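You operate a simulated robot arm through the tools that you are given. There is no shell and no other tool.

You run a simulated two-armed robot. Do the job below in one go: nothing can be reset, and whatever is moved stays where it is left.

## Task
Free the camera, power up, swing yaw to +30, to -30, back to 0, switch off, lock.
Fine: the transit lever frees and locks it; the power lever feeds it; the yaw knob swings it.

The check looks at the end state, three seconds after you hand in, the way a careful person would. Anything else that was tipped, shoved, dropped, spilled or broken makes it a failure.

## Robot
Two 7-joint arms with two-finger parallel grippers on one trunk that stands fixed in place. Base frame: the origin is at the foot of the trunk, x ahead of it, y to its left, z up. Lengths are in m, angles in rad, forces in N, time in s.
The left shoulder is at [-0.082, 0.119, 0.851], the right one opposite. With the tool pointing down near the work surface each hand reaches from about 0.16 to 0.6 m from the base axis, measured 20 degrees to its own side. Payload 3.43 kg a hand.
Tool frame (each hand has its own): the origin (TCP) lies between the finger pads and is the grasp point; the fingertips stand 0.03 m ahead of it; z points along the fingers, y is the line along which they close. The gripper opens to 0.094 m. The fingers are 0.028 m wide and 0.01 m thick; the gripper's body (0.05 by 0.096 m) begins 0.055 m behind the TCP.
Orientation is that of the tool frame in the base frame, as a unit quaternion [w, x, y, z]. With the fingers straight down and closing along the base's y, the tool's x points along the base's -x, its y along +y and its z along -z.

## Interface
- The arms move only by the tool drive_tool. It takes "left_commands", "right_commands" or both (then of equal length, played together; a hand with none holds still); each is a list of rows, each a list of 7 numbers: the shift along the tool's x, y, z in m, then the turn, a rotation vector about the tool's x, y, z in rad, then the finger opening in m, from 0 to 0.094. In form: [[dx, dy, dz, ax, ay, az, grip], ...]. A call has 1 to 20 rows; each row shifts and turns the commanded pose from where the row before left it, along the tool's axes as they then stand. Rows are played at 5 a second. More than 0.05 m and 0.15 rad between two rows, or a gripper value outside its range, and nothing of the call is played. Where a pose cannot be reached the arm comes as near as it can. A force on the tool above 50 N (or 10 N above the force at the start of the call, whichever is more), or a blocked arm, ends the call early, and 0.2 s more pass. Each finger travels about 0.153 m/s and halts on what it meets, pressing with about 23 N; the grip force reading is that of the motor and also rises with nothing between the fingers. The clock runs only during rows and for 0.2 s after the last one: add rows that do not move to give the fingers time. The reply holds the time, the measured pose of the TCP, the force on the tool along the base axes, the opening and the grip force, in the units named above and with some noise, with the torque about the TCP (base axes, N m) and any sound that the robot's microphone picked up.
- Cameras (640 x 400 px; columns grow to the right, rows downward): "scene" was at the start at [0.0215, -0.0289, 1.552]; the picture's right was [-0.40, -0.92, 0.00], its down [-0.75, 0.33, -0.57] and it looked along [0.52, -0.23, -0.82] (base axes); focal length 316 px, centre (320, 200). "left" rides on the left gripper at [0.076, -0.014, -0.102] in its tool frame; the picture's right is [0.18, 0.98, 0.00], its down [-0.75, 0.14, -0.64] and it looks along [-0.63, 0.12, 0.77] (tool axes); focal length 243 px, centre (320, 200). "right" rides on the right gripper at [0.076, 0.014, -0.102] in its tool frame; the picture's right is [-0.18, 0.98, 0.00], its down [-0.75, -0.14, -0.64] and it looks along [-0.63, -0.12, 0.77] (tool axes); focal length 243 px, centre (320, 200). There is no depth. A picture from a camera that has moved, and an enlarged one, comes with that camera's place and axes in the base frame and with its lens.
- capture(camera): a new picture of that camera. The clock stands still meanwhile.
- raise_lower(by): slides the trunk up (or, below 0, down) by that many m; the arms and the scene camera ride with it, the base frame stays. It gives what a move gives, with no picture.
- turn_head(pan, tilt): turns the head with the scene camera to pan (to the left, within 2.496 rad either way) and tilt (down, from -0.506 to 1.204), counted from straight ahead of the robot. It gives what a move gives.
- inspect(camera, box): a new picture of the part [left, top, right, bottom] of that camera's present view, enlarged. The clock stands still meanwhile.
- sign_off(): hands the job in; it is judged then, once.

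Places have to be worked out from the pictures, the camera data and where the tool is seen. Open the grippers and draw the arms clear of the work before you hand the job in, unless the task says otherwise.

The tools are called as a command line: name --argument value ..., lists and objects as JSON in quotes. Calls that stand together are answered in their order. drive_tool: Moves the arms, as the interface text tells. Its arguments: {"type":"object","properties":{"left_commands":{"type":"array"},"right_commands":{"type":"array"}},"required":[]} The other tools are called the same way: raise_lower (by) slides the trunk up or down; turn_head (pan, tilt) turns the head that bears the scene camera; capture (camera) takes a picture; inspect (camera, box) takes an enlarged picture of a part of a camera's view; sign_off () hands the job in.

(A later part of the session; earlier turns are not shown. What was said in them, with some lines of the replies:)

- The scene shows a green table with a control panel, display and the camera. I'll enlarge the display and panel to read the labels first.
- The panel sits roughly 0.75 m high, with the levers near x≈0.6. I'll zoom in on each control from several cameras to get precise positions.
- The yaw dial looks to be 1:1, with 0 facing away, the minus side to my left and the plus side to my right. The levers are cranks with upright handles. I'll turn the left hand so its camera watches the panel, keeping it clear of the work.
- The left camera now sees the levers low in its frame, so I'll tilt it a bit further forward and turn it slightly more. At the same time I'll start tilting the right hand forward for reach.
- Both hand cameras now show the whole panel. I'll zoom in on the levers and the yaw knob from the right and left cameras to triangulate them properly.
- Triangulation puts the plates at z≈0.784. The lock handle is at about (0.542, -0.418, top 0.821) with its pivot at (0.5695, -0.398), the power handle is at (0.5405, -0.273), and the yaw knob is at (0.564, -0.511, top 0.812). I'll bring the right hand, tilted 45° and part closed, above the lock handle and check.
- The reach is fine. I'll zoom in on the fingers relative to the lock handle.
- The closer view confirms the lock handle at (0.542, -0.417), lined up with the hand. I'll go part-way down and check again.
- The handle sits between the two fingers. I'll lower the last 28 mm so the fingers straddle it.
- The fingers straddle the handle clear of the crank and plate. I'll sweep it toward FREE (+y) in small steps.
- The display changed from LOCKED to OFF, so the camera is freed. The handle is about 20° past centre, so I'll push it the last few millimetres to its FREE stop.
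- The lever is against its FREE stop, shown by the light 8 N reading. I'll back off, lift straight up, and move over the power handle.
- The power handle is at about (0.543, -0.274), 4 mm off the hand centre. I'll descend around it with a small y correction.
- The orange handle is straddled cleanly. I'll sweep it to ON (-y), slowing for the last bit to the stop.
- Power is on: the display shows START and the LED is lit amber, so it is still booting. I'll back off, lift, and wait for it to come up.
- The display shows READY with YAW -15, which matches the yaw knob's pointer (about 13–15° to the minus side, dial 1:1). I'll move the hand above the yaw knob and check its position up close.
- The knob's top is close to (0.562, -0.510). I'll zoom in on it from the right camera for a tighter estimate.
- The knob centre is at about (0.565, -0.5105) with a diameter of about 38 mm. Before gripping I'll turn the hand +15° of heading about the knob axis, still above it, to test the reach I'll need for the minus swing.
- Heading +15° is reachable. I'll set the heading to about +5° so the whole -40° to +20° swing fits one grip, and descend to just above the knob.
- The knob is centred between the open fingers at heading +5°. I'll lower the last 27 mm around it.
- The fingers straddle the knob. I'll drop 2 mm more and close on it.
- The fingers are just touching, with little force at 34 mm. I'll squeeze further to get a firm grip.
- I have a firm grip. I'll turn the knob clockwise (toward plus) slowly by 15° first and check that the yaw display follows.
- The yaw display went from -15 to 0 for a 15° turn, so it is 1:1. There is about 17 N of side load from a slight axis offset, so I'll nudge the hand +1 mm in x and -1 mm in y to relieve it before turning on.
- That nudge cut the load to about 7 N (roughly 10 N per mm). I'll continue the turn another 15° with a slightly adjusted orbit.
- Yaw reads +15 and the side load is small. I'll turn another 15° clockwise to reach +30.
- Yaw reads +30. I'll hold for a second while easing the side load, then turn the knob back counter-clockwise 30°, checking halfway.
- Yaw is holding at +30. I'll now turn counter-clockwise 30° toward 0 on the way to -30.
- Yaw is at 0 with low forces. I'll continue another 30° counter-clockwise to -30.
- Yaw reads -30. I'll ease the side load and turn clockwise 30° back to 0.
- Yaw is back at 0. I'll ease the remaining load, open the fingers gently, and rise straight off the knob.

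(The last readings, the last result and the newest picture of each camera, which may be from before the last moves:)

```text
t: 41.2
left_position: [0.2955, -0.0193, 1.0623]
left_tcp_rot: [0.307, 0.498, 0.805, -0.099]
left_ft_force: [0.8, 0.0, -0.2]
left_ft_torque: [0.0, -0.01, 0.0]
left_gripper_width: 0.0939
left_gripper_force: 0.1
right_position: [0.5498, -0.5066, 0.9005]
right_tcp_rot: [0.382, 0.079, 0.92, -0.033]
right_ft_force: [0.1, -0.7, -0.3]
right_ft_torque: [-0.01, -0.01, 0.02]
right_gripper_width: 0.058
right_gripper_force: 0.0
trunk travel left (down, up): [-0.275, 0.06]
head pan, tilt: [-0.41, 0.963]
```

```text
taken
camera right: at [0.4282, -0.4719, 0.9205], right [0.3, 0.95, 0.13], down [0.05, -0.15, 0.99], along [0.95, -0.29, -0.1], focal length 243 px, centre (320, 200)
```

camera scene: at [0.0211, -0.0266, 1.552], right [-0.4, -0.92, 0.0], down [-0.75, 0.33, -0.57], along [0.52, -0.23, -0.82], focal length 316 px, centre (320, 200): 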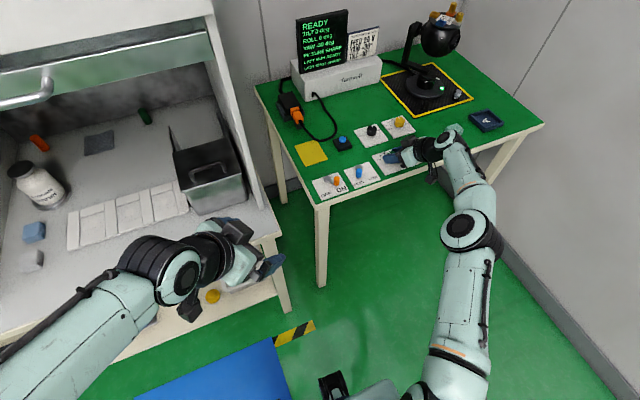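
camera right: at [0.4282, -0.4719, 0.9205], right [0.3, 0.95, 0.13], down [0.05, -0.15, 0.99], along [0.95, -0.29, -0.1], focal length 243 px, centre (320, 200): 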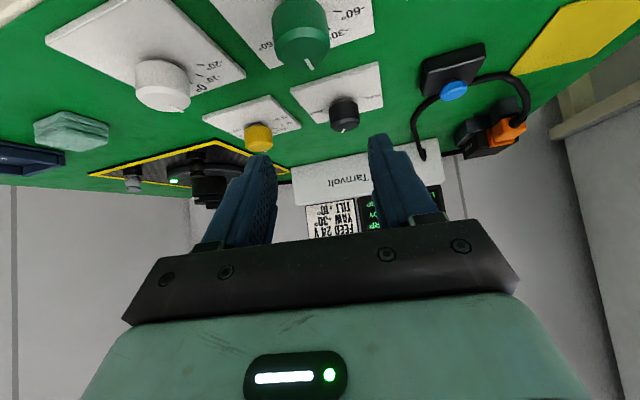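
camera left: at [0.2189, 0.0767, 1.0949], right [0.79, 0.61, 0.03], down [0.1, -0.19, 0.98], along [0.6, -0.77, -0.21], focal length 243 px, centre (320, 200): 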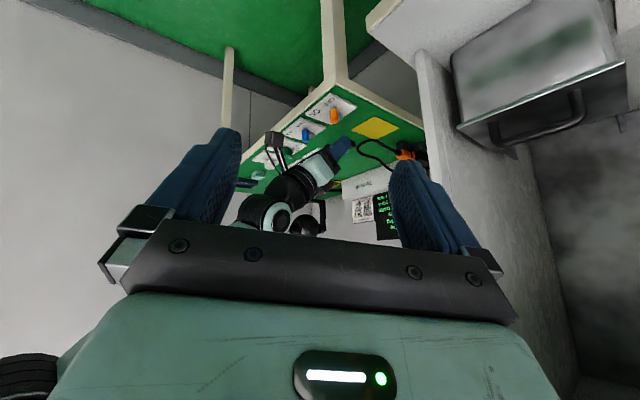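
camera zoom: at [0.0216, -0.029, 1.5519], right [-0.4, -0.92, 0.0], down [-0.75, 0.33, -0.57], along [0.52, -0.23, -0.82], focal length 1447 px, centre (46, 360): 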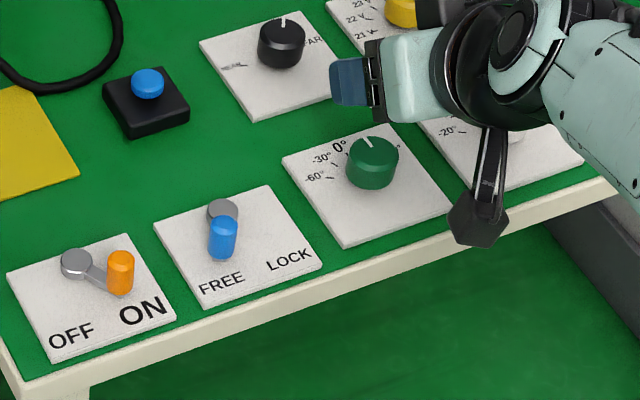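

Yaw stays at 0 after release. I'll square the heading and travel back above the power handle, now at ON, with the fingers set to straddle it.

drive_tool --right_commands '[[0, 0, 0, -0.0617, 0, -0.0617, 0.05], [0, 0, 0, -0.0617, 0, -0.0617, 0.038], [0.0042, 0.0392, -0.0021, 0, 0, 0, 0.038], [0.0042, 0.0392, -0.0021, 0, 0, 0, 0.038], [0.0042, 0.0392, -0.0021, 0, 0, 0, 0.038], [0.0042, 0.0392, -0.0021, 0, 0, 0, 0.038], [0.0043, 0.0392, -0.0021, 0, 0, 0, 0.038], [0, 0, 0, 0, 0, 0, 0.038]]'

inspect --camera "right" --box '[200, 20, 440, 190]'

inspect --camera "scene" --box '[280, 0, 500, 130]'

```text
t: 43.0
left_position: [0.2965, -0.0196, 1.0625]
left_tcp_rot: [0.309, 0.499, 0.804, -0.1]
left_ft_force: [0.2, -0.1, -0.2]
left_ft_torque: [0.02, -0.01, 0.01]
left_gripper_width: 0.094
left_gripper_force: 0.0
right_position: [0.5284, -0.3135, 0.8931]
right_tcp_rot: [0.382, 0.0, 0.924, 0.0]
right_ft_force: [-0.9, -0.2, -0.4]
right_ft_torque: [-0.02, -0.01, -0.01]
right_gripper_width: 0.0379
right_gripper_force: 0.1
trunk travel left (down, up): [-0.275, 0.06]
head pan, tilt: [-0.41, 0.963]
```

```text
2.35 times, centred on (320, 105) of right
camera zoom: at [0.402, -0.2984, 0.9124], right [0.13, 0.98, 0.13], down [0.08, -0.14, 0.99], along [0.99, -0.12, -0.1], focal length 571 px, centre (320, 424)
```

zoom: 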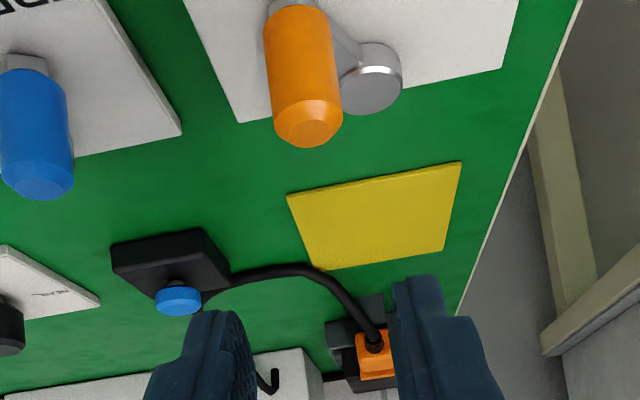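

```text
2.91 times, centred on (390, 65) of scene
camera zoom: at [0.0215, -0.0296, 1.5519], right [-0.4, -0.92, 0.0], down [-0.75, 0.33, -0.57], along [0.52, -0.23, -0.82], focal length 921 px, centre (116, 593)
```

zoom: 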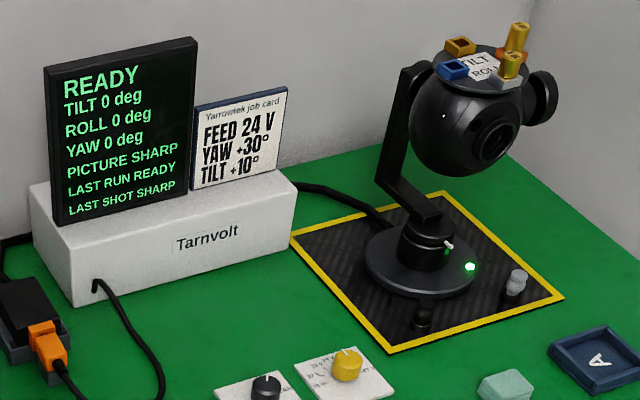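

The power handle is at about (0.5425, -0.308). I'll shift +5 mm in y and descend around it.

drive_tool --right_commands '[[0, 0.0045, 0, 0, 0, 0, 0.038], [0.0107, 0, 0.0107, 0, 0, 0, 0.038], [0.0107, 0, 0.0107, 0, 0, 0, 0.038], [0.0107, 0, 0.0107, 0, 0, 0, 0.038], [0.0107, 0, 0.0107, 0, 0, 0, 0.038], [0, 0, 0, 0, 0, 0, 0.038]]'

inspect --camera "right" --box '[200, 50, 440, 220]'

```text
t: 44.4
left_position: [0.2962, -0.0194, 1.062]
left_tcp_rot: [0.308, 0.499, 0.804, -0.1]
left_ft_force: [-0.6, -0.6, -0.6]
left_ft_torque: [-0.03, 0.03, 0.03]
left_gripper_width: 0.0941
left_gripper_force: 0.1
right_position: [0.5273, -0.3085, 0.8325]
right_tcp_rot: [0.384, 0.0, 0.923, 0.0]
right_ft_force: [-0.9, 0.4, 0.2]
right_ft_torque: [0.0, 0.01, -0.01]
right_gripper_width: 0.038
right_gripper_force: 0.1
trunk travel left (down, up): [-0.275, 0.06]
head pan, tilt: [-0.41, 0.963]
```

```text
2.35 times, centred on (320, 135) of right
camera zoom: at [0.4012, -0.294, 0.8519], right [0.13, 0.98, 0.13], down [0.08, -0.14, 0.99], along [0.99, -0.12, -0.1], focal length 571 px, centre (320, 353)
```

zoom: 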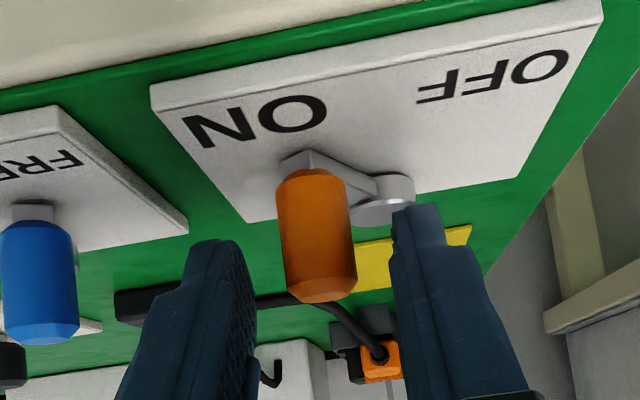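

The handle is straddled. I'll sweep it to OFF (+y), slowing at the stop.

drive_tool --right_commands '[[0, 0.008, 0, 0, 0, 0, 0.038], [0, 0.008, 0, 0, 0, 0, 0.038], [0, 0.008, 0, 0, 0, 0, 0.038], [0, 0.008, 0, 0, 0, 0, 0.038], [0, 0.008, 0, 0, 0, 0, 0.038], [0, 0.003, 0, 0, 0, 0, 0.038], [0, 0.003, 0, 0, 0, 0, 0.038], [0, 0, 0, 0, 0, 0, 0.038]]'

inspect --camera "right" --box '[200, 50, 440, 220]'

inspect --camera "scene" --box '[280, 0, 500, 130]'

```text
t: 46.2
left_position: [0.2956, -0.0203, 1.062]
left_tcp_rot: [0.309, 0.498, 0.804, -0.1]
left_ft_force: [0.0, -0.1, -0.4]
left_ft_torque: [0.01, -0.01, -0.01]
left_gripper_width: 0.0942
left_gripper_force: 0.0
right_position: [0.5282, -0.2622, 0.8332]
right_tcp_rot: [0.383, 0.0, 0.924, 0.001]
right_ft_force: [1.0, -1.5, 1.0]
right_ft_torque: [-0.05, -0.03, 0.02]
right_gripper_width: 0.0389
right_gripper_force: 0.4
trunk travel left (down, up): [-0.275, 0.06]
head pan, tilt: [-0.41, 0.963]
```

```text
2.35 times, centred on (320, 135) of right
camera zoom: at [0.4019, -0.2478, 0.8525], right [0.13, 0.98, 0.13], down [0.08, -0.14, 0.99], along [0.99, -0.12, -0.1], focal length 571 px, centre (320, 353)
```

zoom: 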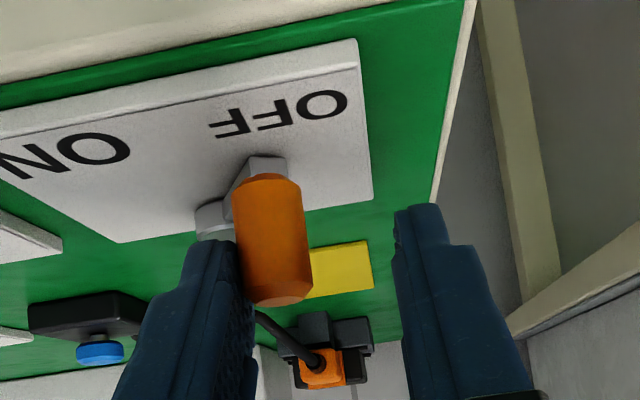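

```text
2.91 times, centred on (390, 65) of scene
camera zoom: at [0.0216, -0.0292, 1.552], right [-0.4, -0.92, 0.0], down [-0.75, 0.33, -0.57], along [0.52, -0.23, -0.82], focal length 921 px, centre (116, 593)
```

zoom: 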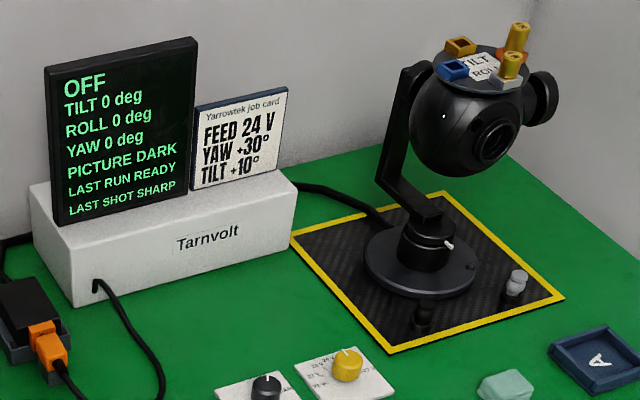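

The display shows OFF, the LED is out and yaw is 0. I'll add a tiny push to seat the lever, then back off, lift, and move above the lock handle.

drive_tool --right_commands '[[0, 0.002, 0, 0, 0, 0, 0.038], [0, 0, 0, 0, 0, 0, 0.038], [0, -0.0115, 0, 0, 0, 0, 0.038], [-0.0212, 0, -0.0212, 0, 0, 0, 0.038], [-0.0212, 0, -0.0212, 0, 0, 0, 0.038], [0, -0.036, 0, 0, 0, 0, 0.038], [0, -0.036, 0, 0, 0, 0, 0.038], [0, -0.0365, 0, 0, 0, 0, 0.038], [0, 0, 0, 0, 0, 0, 0.038]]'

inspect --camera "right" --box '[200, 20, 440, 190]'

inspect --camera "scene" --box '[300, 130, 420, 210]'

```text
t: 48.2
left_position: [0.2957, -0.0201, 1.0625]
left_tcp_rot: [0.308, 0.499, 0.804, -0.101]
left_ft_force: [0.1, -0.2, 0.3]
left_ft_torque: [0.03, 0.02, -0.01]
left_gripper_width: 0.094
left_gripper_force: 0.1
right_position: [0.5292, -0.3788, 0.894]
right_tcp_rot: [0.383, -0.001, 0.924, 0.0]
right_ft_force: [0.4, -0.4, 0.5]
right_ft_torque: [0.0, 0.0, 0.0]
right_gripper_width: 0.0379
right_gripper_force: 0.0
trunk travel left (down, up): [-0.275, 0.06]
head pan, tilt: [-0.41, 0.963]
```

```text
2.35 times, centred on (320, 105) of right
camera zoom: at [0.4038, -0.3647, 0.9123], right [0.13, 0.98, 0.13], down [0.08, -0.14, 0.99], along [0.99, -0.12, -0.1], focal length 571 px, centre (320, 424)
```

zoom: 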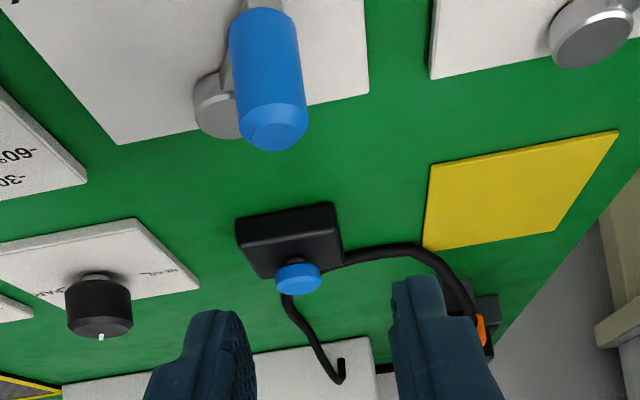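

```text
5.00 times, centred on (360, 170) of scene
camera zoom: at [0.0214, -0.0281, 1.552], right [-0.4, -0.92, 0.0], down [-0.75, 0.33, -0.57], along [0.52, -0.23, -0.82], focal length 1583 px, centre (120, 350)
```

zoom: 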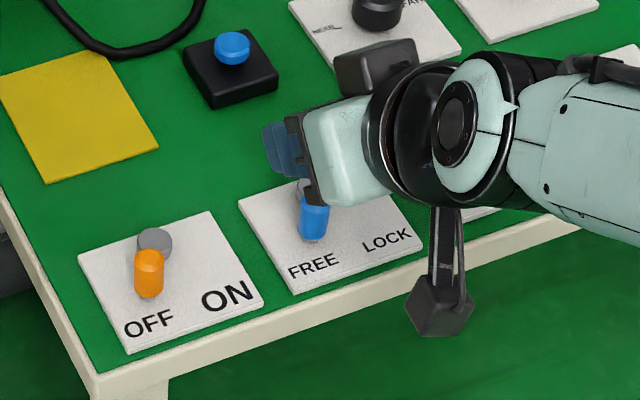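

The lock handle is at about (0.543, -0.382). I'll shift -3 mm in y and descend around it.

drive_tool --right_commands '[[0, -0.003, 0, 0, 0, 0, 0.038], [0.0108, 0, 0.0108, 0, 0, 0, 0.038], [0.0108, 0, 0.0108, 0, 0, 0, 0.038], [0.0108, 0, 0.0108, 0, 0, 0, 0.038], [0.0108, 0, 0.0108, 0, 0, 0, 0.038], [0, 0, 0, 0, 0, 0, 0.038]]'

inspect --camera "right" --box '[200, 50, 440, 220]'

```text
t: 49.6
left_position: [0.2949, -0.0197, 1.0617]
left_tcp_rot: [0.308, 0.498, 0.804, -0.1]
left_ft_force: [-0.2, 0.3, -0.4]
left_ft_torque: [0.04, -0.02, 0.03]
left_gripper_width: 0.094
left_gripper_force: 0.2
right_position: [0.528, -0.3819, 0.8316]
right_tcp_rot: [0.383, -0.001, 0.924, 0.0]
right_ft_force: [0.6, -0.3, 1.0]
right_ft_torque: [0.02, -0.01, 0.01]
right_gripper_width: 0.0381
right_gripper_force: 0.0
trunk travel left (down, up): [-0.275, 0.06]
head pan, tilt: [-0.41, 0.963]
```

```text
2.35 times, centred on (320, 135) of right
camera zoom: at [0.4018, -0.3671, 0.8507], right [0.13, 0.98, 0.13], down [0.08, -0.14, 0.99], along [0.99, -0.12, -0.1], focal length 571 px, centre (320, 353)
```

zoom: 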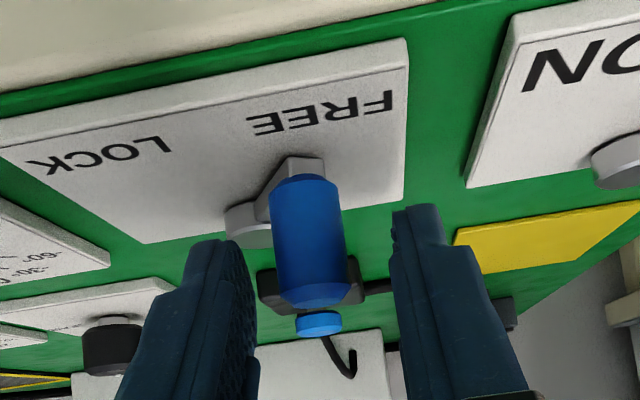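

The lock handle is straddled. I'll sweep it to LOCK (-y), slowing at the stop.

drive_tool --right_commands '[[0, -0.008, 0, 0, 0, 0, 0.038], [0, -0.008, 0, 0, 0, 0, 0.038], [0, -0.008, 0, 0, 0, 0, 0.038], [0, -0.008, 0, 0, 0, 0, 0.038], [0, -0.008, 0, 0, 0, 0, 0.038], [0, -0.003, 0, 0, 0, 0, 0.038], [0, -0.003, 0, 0, 0, 0, 0.038], [0, 0, 0, 0, 0, 0, 0.038]]'

inspect --camera "right" --box '[200, 50, 440, 220]'

inspect --camera "scene" --box '[280, 0, 500, 130]'

```text
t: 51.4
left_position: [0.2959, -0.0193, 1.0615]
left_tcp_rot: [0.308, 0.499, 0.804, -0.101]
left_ft_force: [0.3, -0.6, -0.1]
left_ft_torque: [0.0, -0.02, 0.03]
left_gripper_width: 0.0941
left_gripper_force: 0.0
right_position: [0.5289, -0.4279, 0.8307]
right_tcp_rot: [0.383, 0.0, 0.924, 0.0]
right_ft_force: [1.2, 1.5, 1.6]
right_ft_torque: [0.08, -0.04, 0.0]
right_gripper_width: 0.0396
right_gripper_force: 1.1
trunk travel left (down, up): [-0.275, 0.06]
head pan, tilt: [-0.41, 0.963]
```

```text
2.35 times, centred on (320, 135) of right
camera zoom: at [0.4021, -0.4142, 0.8509], right [0.13, 0.98, 0.13], down [0.08, -0.14, 0.99], along [0.99, -0.12, -0.1], focal length 571 px, centre (320, 353)
```

zoom: 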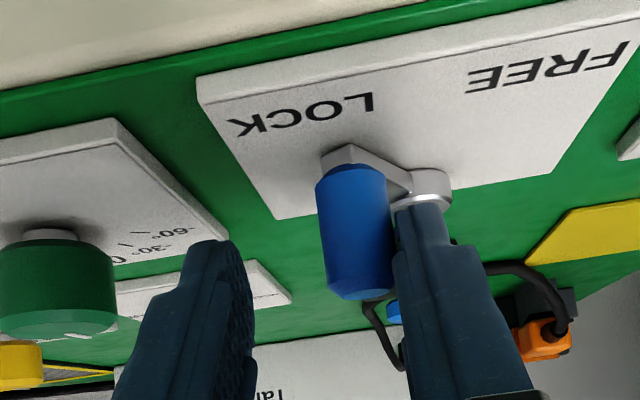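

```text
2.91 times, centred on (390, 65) of scene
camera zoom: at [0.0215, -0.0285, 1.552], right [-0.4, -0.92, 0.0], down [-0.75, 0.33, -0.57], along [0.52, -0.23, -0.82], focal length 921 px, centre (116, 593)
```

zoom: 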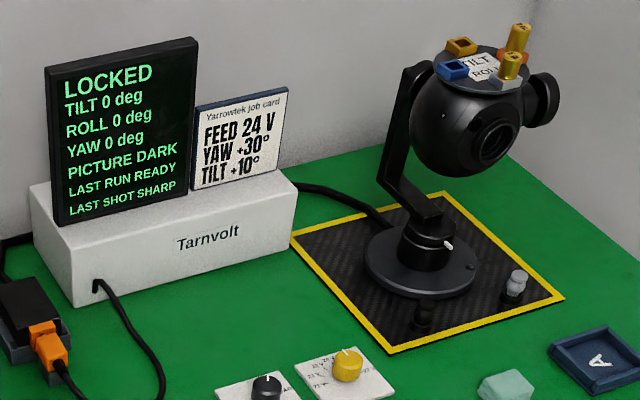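

The display shows LOCKED with tilt, roll and yaw all 0. I'll seat the lever gently, back off, lift, retreat along the approach path, and open the gripper.

drive_tool --right_commands '[[0, -0.0015, 0, 0, 0, 0, 0.038], [0, 0, 0, 0, 0, 0, 0.038], [0, 0.011, 0, 0, 0, 0, 0.038], [-0.0212, 0, -0.0212, 0, 0, 0, 0.038], [-0.0212, 0, -0.0212, 0, 0, 0, 0.038], [0.00874, 0, -0.04147, 0, 0, 0, 0.038], [0.00874, 0, -0.04147, 0, 0, 0, 0.06], [0.00874, 0, -0.04147, 0, 0, 0, 0.094], [0.00874, 0, -0.04147, 0, 0, 0, 0.094], [0.00874, 0, -0.04147, 0, 0, 0, 0.094], [0.00874, 0, -0.04147, 0, 0, 0, 0.094], [0, 0, 0, 0, 0, 0, 0.094]]'

capture --camera "scene"

inspect --camera "scene" --box '[280, 0, 500, 130]'

inspect --camera "scene" --box '[300, 105, 460, 205]'

```text
t: 54.0
left_position: [0.2968, -0.0213, 1.0623]
left_tcp_rot: [0.307, 0.499, 0.804, -0.1]
left_ft_force: [-0.1, 0.3, 0.2]
left_ft_torque: [0.03, 0.03, 0.02]
left_gripper_width: 0.0938
left_gripper_force: 0.1
right_position: [0.3125, -0.4219, 1.0309]
right_tcp_rot: [0.382, 0.0, 0.924, 0.0]
right_ft_force: [0.0, -0.6, -0.4]
right_ft_torque: [0.02, 0.01, 0.0]
right_gripper_width: 0.0939
right_gripper_force: 0.0
right hand out of reach, approached as far as the arm can: row 10
trunk travel left (down, up): [-0.275, 0.06]
head pan, tilt: [-0.41, 0.963]
```

```text
taken
camera scene: at [0.0223, -0.0303, 1.552], right [-0.4, -0.92, 0.0], down [-0.75, 0.33, -0.57], along [0.52, -0.23, -0.82], focal length 316 px, centre (320, 200)
```

scene: 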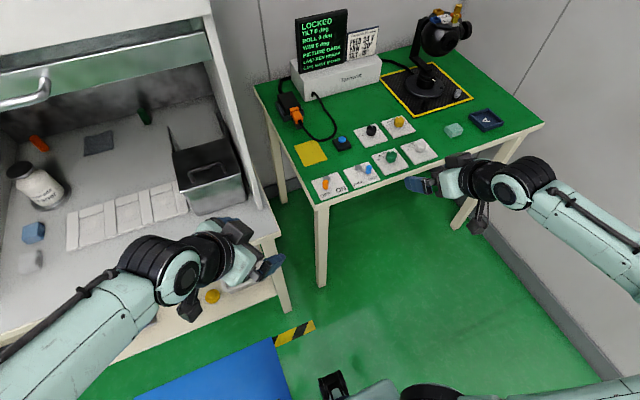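

```text
2.91 times, centred on (390, 65) of scene
camera zoom: at [0.0223, -0.0303, 1.552], right [-0.4, -0.92, 0.0], down [-0.75, 0.33, -0.57], along [0.52, -0.23, -0.82], focal length 921 px, centre (116, 593)
```

zoom: 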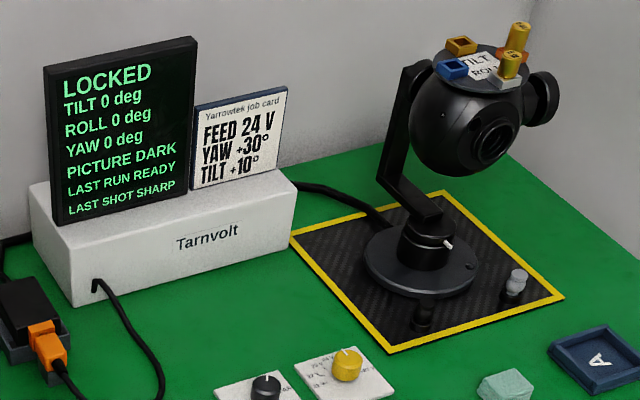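

```text
4.00 times, centred on (380, 155) of scene
camera zoom: at [0.0223, -0.0303, 1.552], right [-0.4, -0.92, 0.0], down [-0.75, 0.33, -0.57], along [0.52, -0.23, -0.82], focal length 1266 px, centre (80, 380)
```

zoom: 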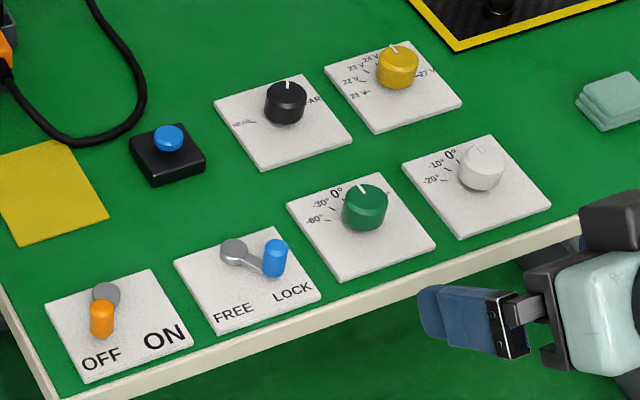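

Final views show LOCKED with all axes at 0, the power lever at OFF, the lock lever at LOCK, the yaw knob at 0, and nothing else disturbed. Both hands are open and clear of the table, so I'm handing in.

sign_off

```text
The job is handed in.
```

The camera ran the full cycle: freed, powered up, yawed to +30, to -30 and back to 0, then switched off and locked.

- **End state:** the display reads LOCKED with tilt, roll and yaw all at 0 deg. The power lever is at OFF, the transit lever is at LOCK and the yaw knob is at 0.
- **Yaw on power-up:** the knob had been left at about -15, so the camera went to -15 as soon as it was ready. From there I took it to +30, -30 and 0, and the display showed each value.
- **Everything else:** I touched only the two levers and the yaw knob. In the last pictures, nothing else on the table looked moved or tipped. I left the job card's tilt +10° alone, since you didn't ask for it.

Both hands are open and clear of the table, and the job is handed in.
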